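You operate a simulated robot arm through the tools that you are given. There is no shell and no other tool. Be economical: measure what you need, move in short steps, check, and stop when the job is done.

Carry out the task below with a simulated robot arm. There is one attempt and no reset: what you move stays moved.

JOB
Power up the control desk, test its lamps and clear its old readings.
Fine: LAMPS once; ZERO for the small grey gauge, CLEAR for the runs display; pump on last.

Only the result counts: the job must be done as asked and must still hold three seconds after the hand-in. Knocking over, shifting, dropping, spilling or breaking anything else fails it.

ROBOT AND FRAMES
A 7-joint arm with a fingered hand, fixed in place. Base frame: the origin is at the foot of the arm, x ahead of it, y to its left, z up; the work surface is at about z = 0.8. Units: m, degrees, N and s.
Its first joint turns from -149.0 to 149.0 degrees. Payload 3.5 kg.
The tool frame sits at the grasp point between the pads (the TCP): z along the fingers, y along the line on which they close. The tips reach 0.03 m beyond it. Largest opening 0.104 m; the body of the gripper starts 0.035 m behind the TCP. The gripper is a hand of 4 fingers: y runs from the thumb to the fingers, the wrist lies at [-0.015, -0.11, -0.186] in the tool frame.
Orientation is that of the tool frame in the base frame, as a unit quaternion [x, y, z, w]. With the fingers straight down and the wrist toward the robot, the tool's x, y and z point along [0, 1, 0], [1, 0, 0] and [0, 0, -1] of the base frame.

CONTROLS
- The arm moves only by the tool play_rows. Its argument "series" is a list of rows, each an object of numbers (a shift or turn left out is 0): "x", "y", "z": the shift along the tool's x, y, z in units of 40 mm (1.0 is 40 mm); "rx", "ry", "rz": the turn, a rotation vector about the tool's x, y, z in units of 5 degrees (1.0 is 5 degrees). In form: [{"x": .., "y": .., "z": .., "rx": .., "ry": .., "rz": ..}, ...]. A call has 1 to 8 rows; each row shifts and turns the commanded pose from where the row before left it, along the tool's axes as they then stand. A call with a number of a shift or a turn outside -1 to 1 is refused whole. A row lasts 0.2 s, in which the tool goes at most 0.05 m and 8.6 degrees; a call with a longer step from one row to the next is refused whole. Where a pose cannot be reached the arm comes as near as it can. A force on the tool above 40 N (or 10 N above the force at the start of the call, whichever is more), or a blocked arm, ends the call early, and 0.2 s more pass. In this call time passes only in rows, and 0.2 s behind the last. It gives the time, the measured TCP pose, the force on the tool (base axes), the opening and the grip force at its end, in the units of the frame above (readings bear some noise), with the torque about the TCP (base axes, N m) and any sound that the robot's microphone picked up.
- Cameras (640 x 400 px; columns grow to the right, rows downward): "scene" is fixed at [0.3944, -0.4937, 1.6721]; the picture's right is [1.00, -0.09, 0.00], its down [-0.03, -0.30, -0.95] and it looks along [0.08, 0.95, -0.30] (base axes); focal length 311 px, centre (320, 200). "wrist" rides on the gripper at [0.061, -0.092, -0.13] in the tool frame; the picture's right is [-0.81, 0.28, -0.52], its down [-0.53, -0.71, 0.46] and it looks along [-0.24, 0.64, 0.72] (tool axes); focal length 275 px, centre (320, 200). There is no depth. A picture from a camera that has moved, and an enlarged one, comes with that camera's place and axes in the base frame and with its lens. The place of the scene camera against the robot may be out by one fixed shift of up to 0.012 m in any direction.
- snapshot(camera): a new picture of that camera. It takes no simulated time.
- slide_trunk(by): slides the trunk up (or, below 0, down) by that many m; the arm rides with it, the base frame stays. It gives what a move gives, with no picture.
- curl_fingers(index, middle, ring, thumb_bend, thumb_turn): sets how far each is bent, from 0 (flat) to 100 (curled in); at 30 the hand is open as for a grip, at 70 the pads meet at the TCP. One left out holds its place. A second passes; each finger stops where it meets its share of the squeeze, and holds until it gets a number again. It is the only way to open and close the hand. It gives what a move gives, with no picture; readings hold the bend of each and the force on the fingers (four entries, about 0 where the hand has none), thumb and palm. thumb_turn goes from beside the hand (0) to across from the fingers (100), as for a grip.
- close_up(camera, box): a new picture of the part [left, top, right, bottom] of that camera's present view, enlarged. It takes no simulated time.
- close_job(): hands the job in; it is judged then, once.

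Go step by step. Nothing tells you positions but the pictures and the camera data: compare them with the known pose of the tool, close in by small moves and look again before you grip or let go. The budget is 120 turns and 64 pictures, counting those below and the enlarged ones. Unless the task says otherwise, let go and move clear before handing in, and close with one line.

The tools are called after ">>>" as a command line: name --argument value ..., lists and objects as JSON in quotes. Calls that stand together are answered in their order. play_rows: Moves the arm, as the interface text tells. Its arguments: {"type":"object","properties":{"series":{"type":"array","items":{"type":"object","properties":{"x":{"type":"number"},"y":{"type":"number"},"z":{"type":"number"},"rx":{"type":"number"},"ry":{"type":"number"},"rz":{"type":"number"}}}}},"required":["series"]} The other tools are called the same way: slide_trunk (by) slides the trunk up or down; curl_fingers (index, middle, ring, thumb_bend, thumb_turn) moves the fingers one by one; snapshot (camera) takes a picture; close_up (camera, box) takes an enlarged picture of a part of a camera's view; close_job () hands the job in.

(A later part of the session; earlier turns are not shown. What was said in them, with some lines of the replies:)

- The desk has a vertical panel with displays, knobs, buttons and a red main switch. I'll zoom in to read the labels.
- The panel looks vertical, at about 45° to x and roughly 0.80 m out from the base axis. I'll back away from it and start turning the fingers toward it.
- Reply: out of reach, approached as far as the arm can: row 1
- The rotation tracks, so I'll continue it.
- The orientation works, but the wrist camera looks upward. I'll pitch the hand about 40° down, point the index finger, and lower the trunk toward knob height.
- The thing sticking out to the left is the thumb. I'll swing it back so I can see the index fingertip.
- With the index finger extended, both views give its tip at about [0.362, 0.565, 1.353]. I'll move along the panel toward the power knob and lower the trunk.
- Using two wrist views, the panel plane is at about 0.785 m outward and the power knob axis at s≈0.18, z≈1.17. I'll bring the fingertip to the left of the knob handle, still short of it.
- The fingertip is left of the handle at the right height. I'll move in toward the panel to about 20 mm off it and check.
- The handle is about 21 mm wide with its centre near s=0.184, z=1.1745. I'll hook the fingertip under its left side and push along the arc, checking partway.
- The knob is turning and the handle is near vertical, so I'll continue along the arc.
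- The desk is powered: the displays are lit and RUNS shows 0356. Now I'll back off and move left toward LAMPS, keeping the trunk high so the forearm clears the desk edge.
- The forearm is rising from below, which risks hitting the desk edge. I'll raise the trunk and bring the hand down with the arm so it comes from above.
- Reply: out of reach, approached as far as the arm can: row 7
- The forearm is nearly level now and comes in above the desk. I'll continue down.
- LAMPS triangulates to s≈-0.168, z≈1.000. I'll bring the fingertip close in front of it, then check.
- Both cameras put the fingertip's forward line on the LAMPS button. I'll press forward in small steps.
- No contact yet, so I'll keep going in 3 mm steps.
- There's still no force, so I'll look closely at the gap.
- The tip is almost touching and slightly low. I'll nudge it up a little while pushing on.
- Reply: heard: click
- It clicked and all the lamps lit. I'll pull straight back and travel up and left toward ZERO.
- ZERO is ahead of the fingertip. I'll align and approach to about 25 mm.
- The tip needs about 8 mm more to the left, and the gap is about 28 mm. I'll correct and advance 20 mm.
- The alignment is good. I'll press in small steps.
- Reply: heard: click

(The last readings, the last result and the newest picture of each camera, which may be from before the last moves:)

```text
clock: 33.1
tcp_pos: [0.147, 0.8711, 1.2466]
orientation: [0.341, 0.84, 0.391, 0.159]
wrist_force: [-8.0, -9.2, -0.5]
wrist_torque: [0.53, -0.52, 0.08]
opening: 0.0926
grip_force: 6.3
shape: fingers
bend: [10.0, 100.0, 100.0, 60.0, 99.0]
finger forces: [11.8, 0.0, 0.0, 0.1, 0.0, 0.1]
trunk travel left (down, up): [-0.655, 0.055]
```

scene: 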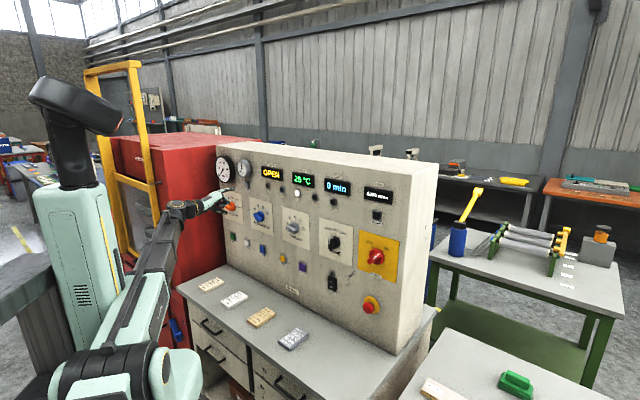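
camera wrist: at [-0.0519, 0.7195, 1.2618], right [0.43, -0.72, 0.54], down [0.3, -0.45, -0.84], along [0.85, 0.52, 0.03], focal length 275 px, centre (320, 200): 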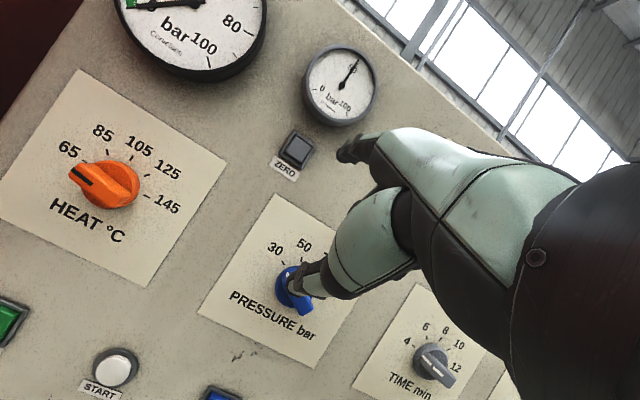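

ZERO clicked. I'll back off and move right to CLEAR.

>>> play_rows --series '[{"y": -0.72, "z": -0.86}, {"y": -0.72, "z": -0.86}, {"x": -1}, {"x": -1}, {"x": -1}, {"x": -1}, {"x": -1}, {"x": -1}]'

>>> play_rows --series '[{"x": -1}, {"x": -1}, {"x": -1}, {"x": -1}, {"x": -1}, {"x": -1}, {"x": -1}, {"x": -1}]'

>>> play_rows --series '[{"x": -1, "y": 0.1, "z": -0.08}, {"x": -1, "y": 0.1, "z": -0.08}, {"x": -0.9}]'

>>> snapshot --camera "wrist"

>>> snapshot --camera "scene"

```text
clock: 34.9
tcp_pos: [0.2585, 0.6392, 1.249]
orientation: [0.341, 0.84, 0.391, 0.159]
wrist_force: [0.3, 0.8, 0.9]
wrist_torque: [0.01, 0.02, 0.01]
opening: 0.0934
grip_force: 0.0
shape: fingers
bend: [10.0, 100.0, 100.0, 60.0, 99.0]
finger forces: [0.0, 0.0, 0.1, 0.1, 0.0, 0.1]
trunk travel left (down, up): [-0.655, 0.055]
```

```text
clock: 36.7
tcp_pos: [0.4886, 0.4176, 1.2484]
orientation: [0.342, 0.839, 0.392, 0.16]
wrist_force: [0.6, -1.2, 0.4]
wrist_torque: [0.0, -0.01, 0.03]
opening: 0.0935
grip_force: 0.1
shape: fingers
bend: [10.0, 100.0, 100.0, 60.0, 99.0]
finger forces: [0.1, 0.0, 0.1, 0.0, 0.1, 0.1]
trunk travel left (down, up): [-0.655, 0.055]
```

```text
clock: 37.5
tcp_pos: [0.571, 0.3352, 1.2571]
orientation: [0.341, 0.84, 0.391, 0.159]
wrist_force: [0.2, 0.4, 0.7]
wrist_torque: [-0.02, -0.02, 0.04]
opening: 0.0937
grip_force: 0.0
shape: fingers
bend: [10.0, 100.0, 100.0, 60.0, 99.0]
finger forces: [0.1, 0.0, 0.1, 0.1, 0.0, 0.0]
trunk travel left (down, up): [-0.655, 0.055]
```

```text
24 pictures are left
camera wrist: at [0.4155, 0.2623, 1.2696], right [0.43, -0.72, 0.54], down [0.31, -0.45, -0.84], along [0.85, 0.53, 0.03], focal length 275 px, centre (320, 200)
```

wrist: 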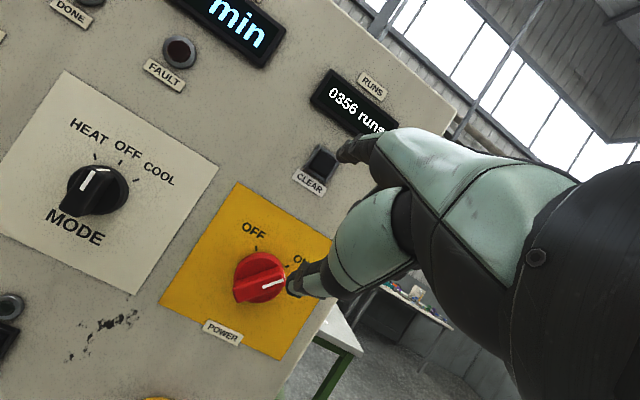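

```text
23 pictures are left
```

scene: 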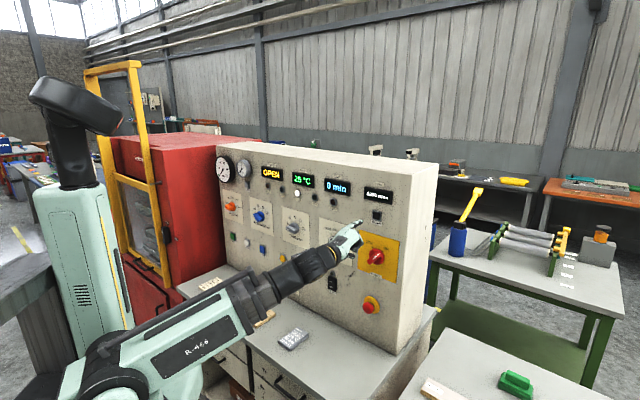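

CLEAR is ahead with the tip nearly aligned. I'll approach to about 25 mm.

>>> play_rows --series '[{"x": -0.1, "y": 0.37, "z": 0.44}, {"x": -0.1, "y": 0.37, "z": 0.44}]'

>>> close_up --camera "scene" --box '[340, 190, 420, 240]'

>>> close_up --camera "wrist" --box '[240, 90, 400, 190]'

```text
clock: 38.1
tcp_pos: [0.6098, 0.3617, 1.2568]
orientation: [0.342, 0.84, 0.391, 0.159]
wrist_force: [0.1, 0.0, -0.9]
wrist_torque: [0.04, 0.0, 0.01]
opening: 0.0935
grip_force: 0.2
shape: fingers
bend: [10.0, 100.0, 100.0, 60.0, 99.0]
finger forces: [0.0, 0.0, 0.0, 0.0, 0.2, 0.1]
trunk travel left (down, up): [-0.655, 0.055]
```

```text
8.00 times, centred on (380, 215) of scene
camera zoom: at [0.3944, -0.4937, 1.6721], right [1.0, -0.09, 0.0], down [-0.03, -0.3, -0.95], along [0.08, 0.95, -0.3], focal length 2489 px, centre (-160, 80)
```

zoom: 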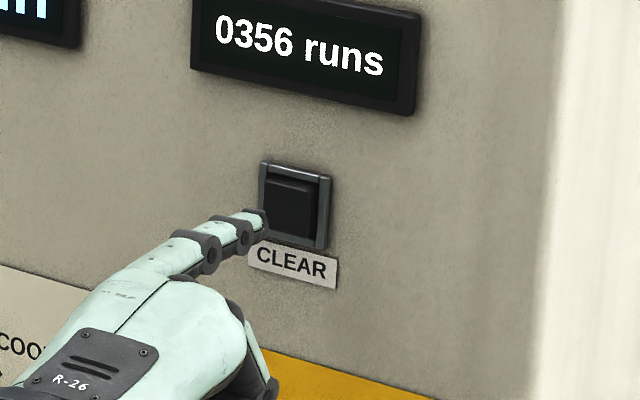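

```text
4.00 times, centred on (320, 140) of wrist
camera zoom: at [0.4542, 0.2891, 1.2697], right [0.43, -0.72, 0.54], down [0.3, -0.45, -0.84], along [0.85, 0.52, 0.03], focal length 1101 px, centre (320, 440)
```

zoom: 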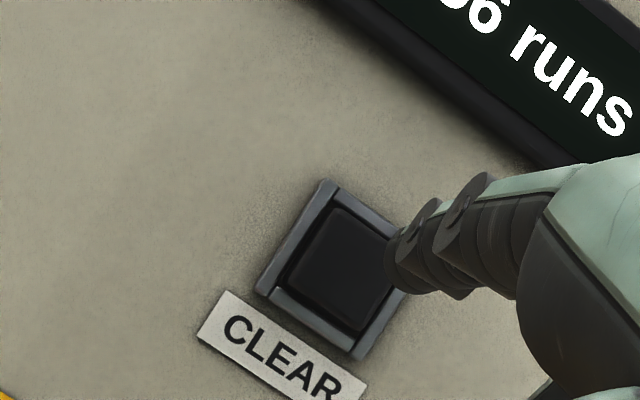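

This is aligned in both views. I'll advance and press.

>>> play_rows --series '[{"x": 0.05, "y": 0.128, "z": 0.153}, {"y": 0.128, "z": 0.153}, {"y": 0.08, "z": 0.096}]'

>>> play_rows --series '[{"y": 0.048, "z": 0.058}]'

```text
clock: 38.9
tcp_pos: [0.6215, 0.3787, 1.2564]
orientation: [0.341, 0.84, 0.391, 0.159]
wrist_force: [0.6, 0.9, -0.7]
wrist_torque: [-0.05, 0.02, -0.02]
opening: 0.0934
grip_force: 0.1
shape: fingers
bend: [10.0, 100.0, 100.0, 60.0, 99.0]
finger forces: [0.0, 0.0, 0.1, 0.0, 0.1, 0.0]
trunk travel left (down, up): [-0.655, 0.055]
```

```text
clock: 39.3
tcp_pos: [0.6237, 0.3809, 1.2553]
orientation: [0.341, 0.84, 0.391, 0.159]
wrist_force: [0.2, -0.1, 0.1]
wrist_torque: [-0.03, 0.01, 0.0]
opening: 0.0936
grip_force: 0.0
shape: fingers
bend: [10.0, 100.0, 100.0, 60.0, 99.0]
finger forces: [0.0, 0.1, 0.1, 0.0, 0.0, 0.1]
trunk travel left (down, up): [-0.655, 0.055]
```

>>> play_rows --series '[{"y": 0.048, "z": 0.058}]'

>>> play_rows --series '[{"y": 0.032, "z": 0.038}]'

```text
clock: 39.7
tcp_pos: [0.6253, 0.3819, 1.2555]
orientation: [0.342, 0.84, 0.391, 0.159]
wrist_force: [-0.1, -0.1, 0.0]
wrist_torque: [-0.01, 0.03, -0.04]
opening: 0.0936
grip_force: 0.1
shape: fingers
bend: [10.0, 100.0, 100.0, 60.0, 99.0]
finger forces: [0.0, 0.0, 0.0, 0.0, 0.0, 0.1]
trunk travel left (down, up): [-0.655, 0.055]
```

```text
clock: 40.1
tcp_pos: [0.6267, 0.3844, 1.2565]
orientation: [0.342, 0.84, 0.39, 0.158]
wrist_force: [-0.8, -0.7, 0.0]
wrist_torque: [0.01, -0.01, -0.01]
opening: 0.0937
grip_force: 0.1
shape: fingers
bend: [10.0, 100.0, 100.0, 60.0, 99.0]
finger forces: [0.5, 0.0, 0.1, 0.0, 0.0, 0.0]
trunk travel left (down, up): [-0.655, 0.055]
```

I now have light contact, so I'll press a bit further.

>>> play_rows --series '[{"y": 0.048, "z": 0.058}]'

>>> close_up --camera "scene" --box '[215, 140, 415, 290]'

```text
clock: 40.5
tcp_pos: [0.6287, 0.3863, 1.2574]
orientation: [0.342, 0.839, 0.391, 0.16]
wrist_force: [-1.6, -2.5, -0.3]
wrist_torque: [0.14, -0.1, -0.01]
opening: 0.0932
grip_force: 1.2
shape: fingers
bend: [10.0, 100.0, 100.0, 60.0, 99.0]
finger forces: [2.9, 0.1, 0.0, 0.0, 0.0, 0.0]
trunk travel left (down, up): [-0.655, 0.055]
heard: click
```

```text
2.67 times, centred on (315, 215) of scene
camera zoom: at [0.3944, -0.4937, 1.6721], right [1.0, -0.09, 0.0], down [-0.03, -0.3, -0.95], along [0.08, 0.95, -0.3], focal length 830 px, centre (333, 160)
```

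zoom: 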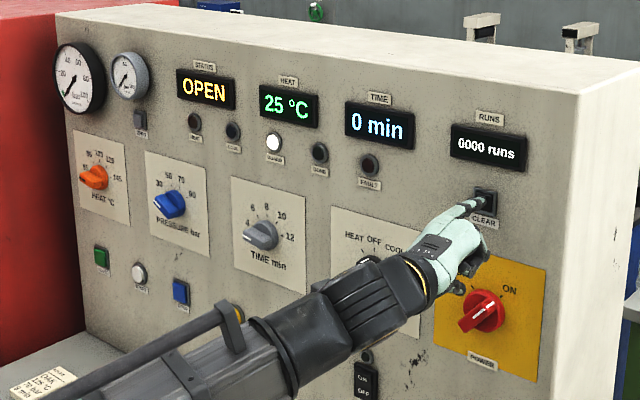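

RUNS reads 0000 and the grey gauge is at zero. Next I'll back off, move left, and go down to the pump rocker.

>>> play_rows --series '[{"y": -0.64, "z": -0.77}, {"y": -0.64, "z": -0.77}, {"x": 0.92}, {"x": 0.92}, {"x": 0.92}, {"x": 0.92}, {"x": 0.92}]'

>>> play_rows --series '[{"y": -0.766, "z": 0.643}, {"y": -0.766, "z": 0.643}, {"y": -0.766, "z": 0.643}, {"y": -0.766, "z": 0.643}, {"y": -0.766, "z": 0.643}, {"y": -0.766, "z": 0.643}, {"y": -0.766, "z": 0.643}]'

>>> snapshot --camera "wrist"

>>> snapshot --camera "scene"

```text
clock: 42.1
tcp_pos: [0.4397, 0.4598, 1.2602]
orientation: [0.341, 0.839, 0.392, 0.159]
wrist_force: [-0.1, 0.1, -0.2]
wrist_torque: [-0.02, -0.01, 0.0]
opening: 0.0935
grip_force: 0.1
shape: fingers
bend: [10.0, 100.0, 100.0, 60.0, 99.0]
finger forces: [0.0, 0.0, 0.1, 0.0, 0.0, 0.0]
trunk travel left (down, up): [-0.655, 0.055]
```

```text
clock: 43.7
tcp_pos: [0.4536, 0.4739, 0.9873]
orientation: [0.345, 0.839, 0.388, 0.161]
wrist_force: [0.4, -0.4, 0.2]
wrist_torque: [-0.02, -0.01, -0.05]
opening: 0.0936
grip_force: 0.1
shape: fingers
bend: [10.0, 100.0, 100.0, 60.0, 99.0]
finger forces: [0.0, 0.1, 0.0, 0.1, 0.0, 0.0]
out of reach, approached as far as the arm can: row 1, 2, 4
trunk travel left (down, up): [-0.655, 0.055]
```

```text
19 pictures are left
camera wrist: at [0.2976, 0.4035, 1.0007], right [0.42, -0.72, 0.55], down [0.3, -0.46, -0.84], along [0.86, 0.52, 0.02], focal length 275 px, centre (320, 200)
```

wrist: 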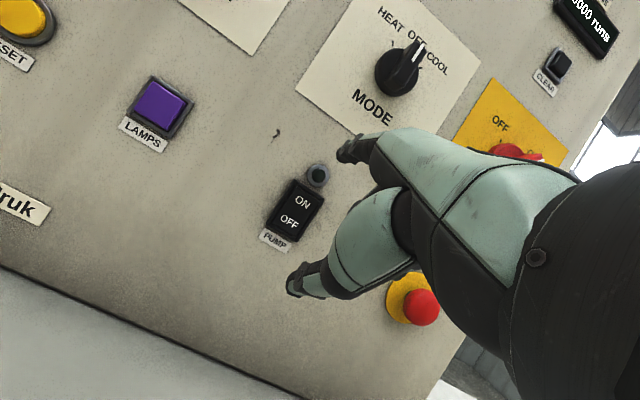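

```text
18 pictures are left
```

scene: 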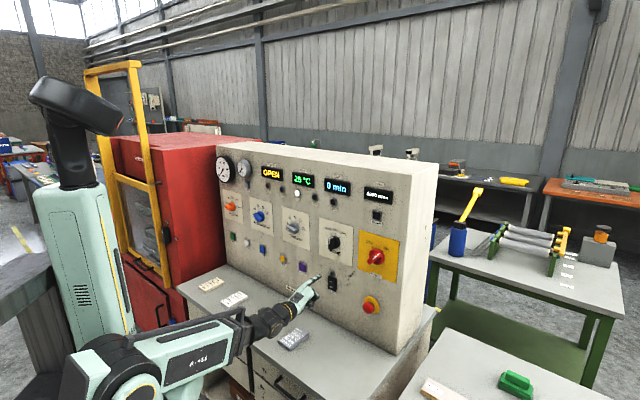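

The pump rocker is in view. I'll align on its ON half and approach.

>>> play_rows --series '[{"x": -0.075, "y": -0.4, "z": 0.35}, {"x": -0.075, "y": -0.035, "z": 0.96}]'

>>> close_up --camera "scene" --box '[295, 255, 359, 295]'

>>> close_up --camera "wrist" --box '[240, 90, 400, 190]'

```text
clock: 44.3
tcp_pos: [0.466, 0.5039, 0.944]
orientation: [0.345, 0.839, 0.39, 0.16]
wrist_force: [-0.3, -0.4, -0.3]
wrist_torque: [-0.04, 0.01, 0.02]
opening: 0.0935
grip_force: 0.0
shape: fingers
bend: [10.0, 100.0, 100.0, 60.0, 99.0]
finger forces: [0.0, 0.0, 0.0, 0.1, 0.0, 0.0]
out of reach, approached as far as the arm can: row 1, 2
trunk travel left (down, up): [-0.655, 0.055]
```

```text
10.00 times, centred on (327, 275) of scene
camera zoom: at [0.3944, -0.4937, 1.6721], right [1.0, -0.09, 0.0], down [-0.03, -0.3, -0.95], along [0.08, 0.95, -0.3], focal length 3111 px, centre (250, -550)
```

zoom: 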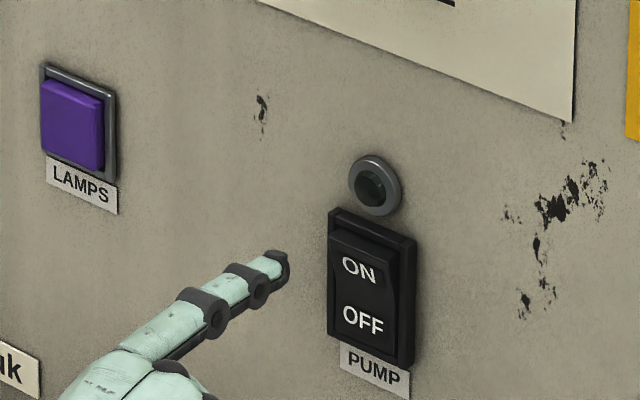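

```text
4.00 times, centred on (320, 140) of wrist
camera zoom: at [0.3102, 0.4317, 0.9576], right [0.42, -0.72, 0.54], down [0.3, -0.46, -0.84], along [0.86, 0.52, 0.03], focal length 1101 px, centre (320, 440)
```

zoom: 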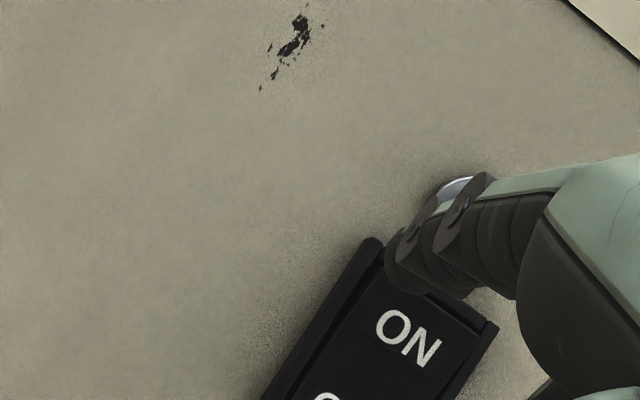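

The fingertip is about 20 mm too far left because the arm is near a reach limit here. I'll correct that before pressing.

>>> play_rows --series '[{"x": -0.25, "y": -0.04, "z": 0.03}, {"x": -0.25, "y": -0.04, "z": 0.03}]'

```text
clock: 44.9
tcp_pos: [0.4655, 0.5018, 0.945]
orientation: [0.345, 0.839, 0.389, 0.161]
wrist_force: [0.5, -0.4, 0.1]
wrist_torque: [-0.01, -0.01, 0.0]
opening: 0.0936
grip_force: 0.2
shape: fingers
bend: [10.0, 100.0, 100.0, 60.0, 99.0]
finger forces: [0.1, 0.1, 0.1, 0.0, 0.0, 0.0]
out of reach, approached as far as the arm can: row 1, 2
trunk travel left (down, up): [-0.655, 0.055]
```

The arm seems limited in how close in it can fold, so going outward should free it. I'll advance slightly and read where it ends up.

>>> play_rows --series '[{"y": 0.12, "z": 0.144}, {"y": 0.12, "z": 0.144}]'

```text
clock: 45.5
tcp_pos: [0.4761, 0.5134, 0.9446]
orientation: [0.345, 0.838, 0.39, 0.161]
wrist_force: [-0.2, -0.2, -0.5]
wrist_torque: [0.0, 0.0, -0.01]
opening: 0.0936
grip_force: 0.0
shape: fingers
bend: [10.0, 100.0, 100.0, 60.0, 99.0]
finger forces: [0.0, 0.0, 0.0, 0.0, 0.0, 0.1]
trunk travel left (down, up): [-0.655, 0.055]
```

>>> play_rows --series '[{"x": -0.25, "y": -0.04, "z": 0.03}, {"x": -0.25, "y": -0.04, "z": 0.03}]'

```text
clock: 46.1
tcp_pos: [0.4776, 0.5119, 0.9448]
orientation: [0.346, 0.838, 0.39, 0.162]
wrist_force: [0.4, -0.1, 0.4]
wrist_torque: [-0.01, 0.0, 0.02]
opening: 0.0935
grip_force: 0.1
shape: fingers
bend: [10.0, 100.0, 100.0, 60.0, 99.0]
finger forces: [0.1, 0.0, 0.0, 0.0, 0.1, 0.0]
out of reach, approached as far as the arm can: row 1, 2
trunk travel left (down, up): [-0.655, 0.055]
```

Sideways motion is blocked by a joint limit at this heading. I'll yaw the hand clockwise, which should relieve the limit and also moves the tip to the right.

>>> play_rows --series '[{"ry": -0.766, "rz": 0.643}, {"ry": -0.766, "rz": 0.643}]'

>>> close_up --camera "scene" --box '[295, 255, 359, 295]'

```text
clock: 46.7
tcp_pos: [0.4779, 0.5121, 0.9458]
orientation: [0.413, 0.807, 0.375, 0.193]
wrist_force: [-0.5, -0.1, 0.5]
wrist_torque: [0.01, 0.0, -0.01]
opening: 0.0936
grip_force: 0.1
shape: fingers
bend: [10.0, 100.0, 100.0, 60.0, 99.0]
finger forces: [0.0, 0.1, 0.1, 0.0, 0.0, 0.0]
trunk travel left (down, up): [-0.655, 0.055]
```

```text
10.00 times, centred on (327, 275) of scene
camera zoom: at [0.3944, -0.4937, 1.6721], right [1.0, -0.09, 0.0], down [-0.03, -0.3, -0.95], along [0.08, 0.95, -0.3], focal length 3111 px, centre (250, -550)
```

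zoom: 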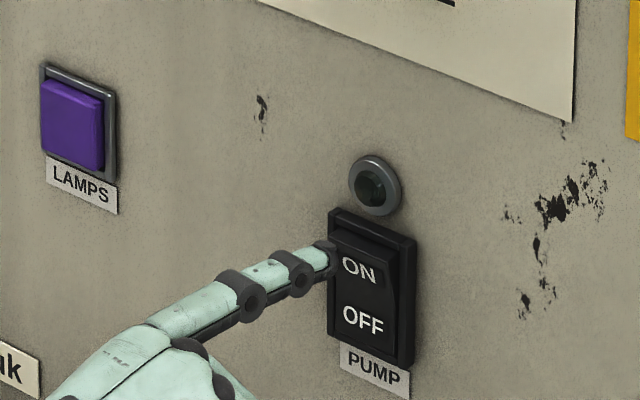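

The rotation worked and the tip is nearly in front of ON. I'll make a small shift right and down.

>>> play_rows --series '[{"x": -0.185, "y": 0.012, "z": 0.13}]'

>>> close_up --camera "scene" --box '[295, 255, 359, 295]'

>>> close_up --camera "wrist" --box '[240, 110, 400, 210]'

```text
clock: 47.1
tcp_pos: [0.4853, 0.5079, 0.9432]
orientation: [0.413, 0.807, 0.376, 0.192]
wrist_force: [-0.2, 0.2, -0.6]
wrist_torque: [0.04, -0.04, 0.02]
opening: 0.0936
grip_force: 0.0
shape: fingers
bend: [10.0, 100.0, 100.0, 60.0, 99.0]
finger forces: [0.1, 0.0, 0.1, 0.0, 0.0, 0.1]
trunk travel left (down, up): [-0.655, 0.055]
```

```text
10.00 times, centred on (327, 275) of scene
camera zoom: at [0.3944, -0.4937, 1.6721], right [1.0, -0.09, 0.0], down [-0.03, -0.3, -0.95], along [0.08, 0.95, -0.3], focal length 3111 px, centre (250, -550)
```

zoom: 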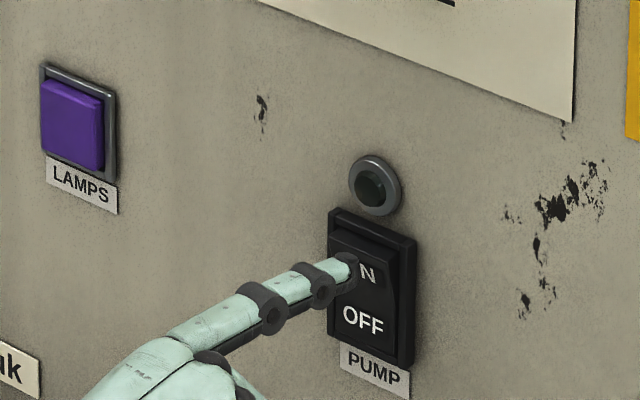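

```text
4.00 times, centred on (320, 160) of wrist
camera zoom: at [0.3203, 0.4635, 0.9555], right [0.3, -0.79, 0.54], down [0.22, -0.5, -0.84], along [0.93, 0.37, 0.03], focal length 1101 px, centre (320, 360)
```

zoom: 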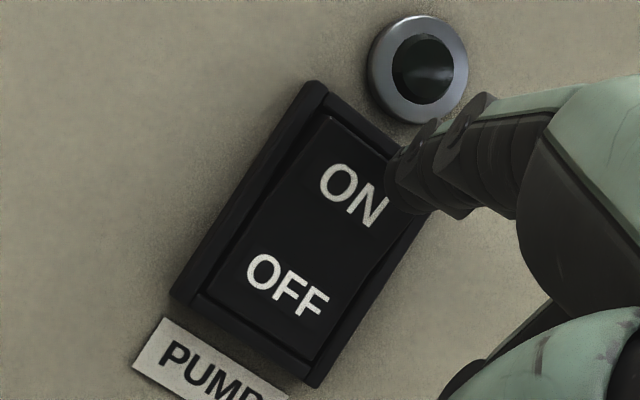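

The tip sits on the ON half in both views. I'll press straight in, in small steps.

>>> play_rows --series '[{"x": 0.013, "y": 0.047, "z": 0.0565}, {"x": 0.013, "y": 0.047, "z": 0.0565}]'

>>> play_rows --series '[{"x": 0.013, "y": 0.047, "z": 0.0565}]'

>>> play_rows --series '[{"x": 0.013, "y": 0.047, "z": 0.0565}]'

```text
clock: 47.7
tcp_pos: [0.4897, 0.5138, 0.9427]
orientation: [0.414, 0.807, 0.376, 0.193]
wrist_force: [0.2, -0.2, -1.3]
wrist_torque: [-0.02, -0.01, 0.0]
opening: 0.0937
grip_force: 0.0
shape: fingers
bend: [10.0, 100.0, 100.0, 60.0, 99.0]
finger forces: [0.1, 0.0, 0.0, 0.0, 0.0, 0.0]
trunk travel left (down, up): [-0.655, 0.055]
```

```text
clock: 48.1
tcp_pos: [0.4905, 0.515, 0.9442]
orientation: [0.414, 0.806, 0.376, 0.194]
wrist_force: [-1.4, 0.1, -1.3]
wrist_torque: [0.04, -0.03, -0.01]
opening: 0.0939
grip_force: 0.8
shape: fingers
bend: [10.0, 100.0, 100.0, 60.0, 99.0]
finger forces: [0.9, 0.0, 0.0, 0.0, 0.0, 0.0]
trunk travel left (down, up): [-0.655, 0.055]
```

```text
clock: 48.5
tcp_pos: [0.4937, 0.5176, 0.9428]
orientation: [0.415, 0.806, 0.376, 0.194]
wrist_force: [-0.3, 0.2, 0.0]
wrist_torque: [0.03, -0.05, -0.01]
opening: 0.0939
grip_force: 0.3
shape: fingers
bend: [10.0, 100.0, 100.0, 60.0, 99.0]
finger forces: [0.6, 0.0, 0.0, 0.0, 0.0, 0.0]
trunk travel left (down, up): [-0.655, 0.055]
heard: click
```

It clicked. I'll retreat a few centimetres and check the panel.

>>> play_rows --series '[{"y": -0.4, "z": -0.48}, {"y": -0.4, "z": -0.48}]'

>>> close_up --camera "scene" --box '[295, 255, 359, 295]'

>>> close_up --camera "scene" --box '[215, 140, 415, 290]'

```text
clock: 49.1
tcp_pos: [0.4525, 0.4882, 0.9435]
orientation: [0.414, 0.807, 0.375, 0.193]
wrist_force: [0.5, -0.2, 0.7]
wrist_torque: [-0.02, 0.0, 0.02]
opening: 0.0939
grip_force: 0.1
shape: fingers
bend: [10.0, 100.0, 100.0, 60.0, 99.0]
finger forces: [0.0, 0.1, 0.0, 0.0, 0.1, 0.0]
trunk travel left (down, up): [-0.655, 0.055]
```

```text
10.00 times, centred on (327, 275) of scene
camera zoom: at [0.3944, -0.4937, 1.6721], right [1.0, -0.09, 0.0], down [-0.03, -0.3, -0.95], along [0.08, 0.95, -0.3], focal length 3111 px, centre (250, -550)
```

zoom: 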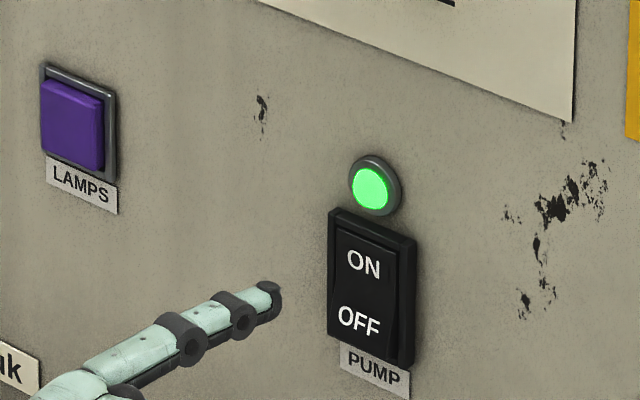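

```text
2.67 times, centred on (315, 215) of scene
camera zoom: at [0.3944, -0.4937, 1.6721], right [1.0, -0.09, 0.0], down [-0.03, -0.3, -0.95], along [0.08, 0.95, -0.3], focal length 830 px, centre (333, 160)
```

zoom: 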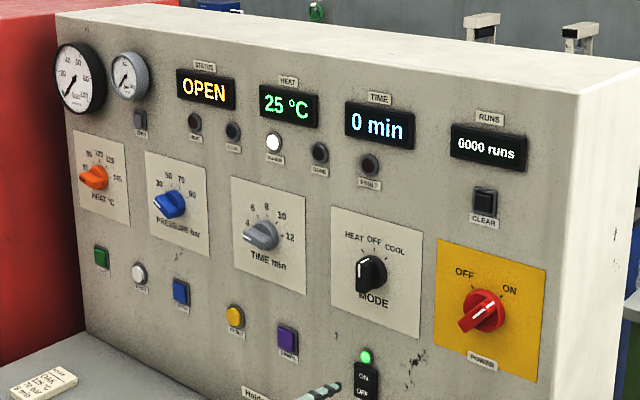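

The pump lamp is green, RUNS reads 0000, the gauge is zeroed and power is on. The hand is clear of the panel, so I'm handing in.

>>> close_job

```text
The job is handed in.
```

The control desk is powered up. I pressed LAMPS once and all the lamps lit. ZERO set the small grey gauge to zero, CLEAR set RUNS to 0000, and I switched the pump on last; its green lamp is lit.
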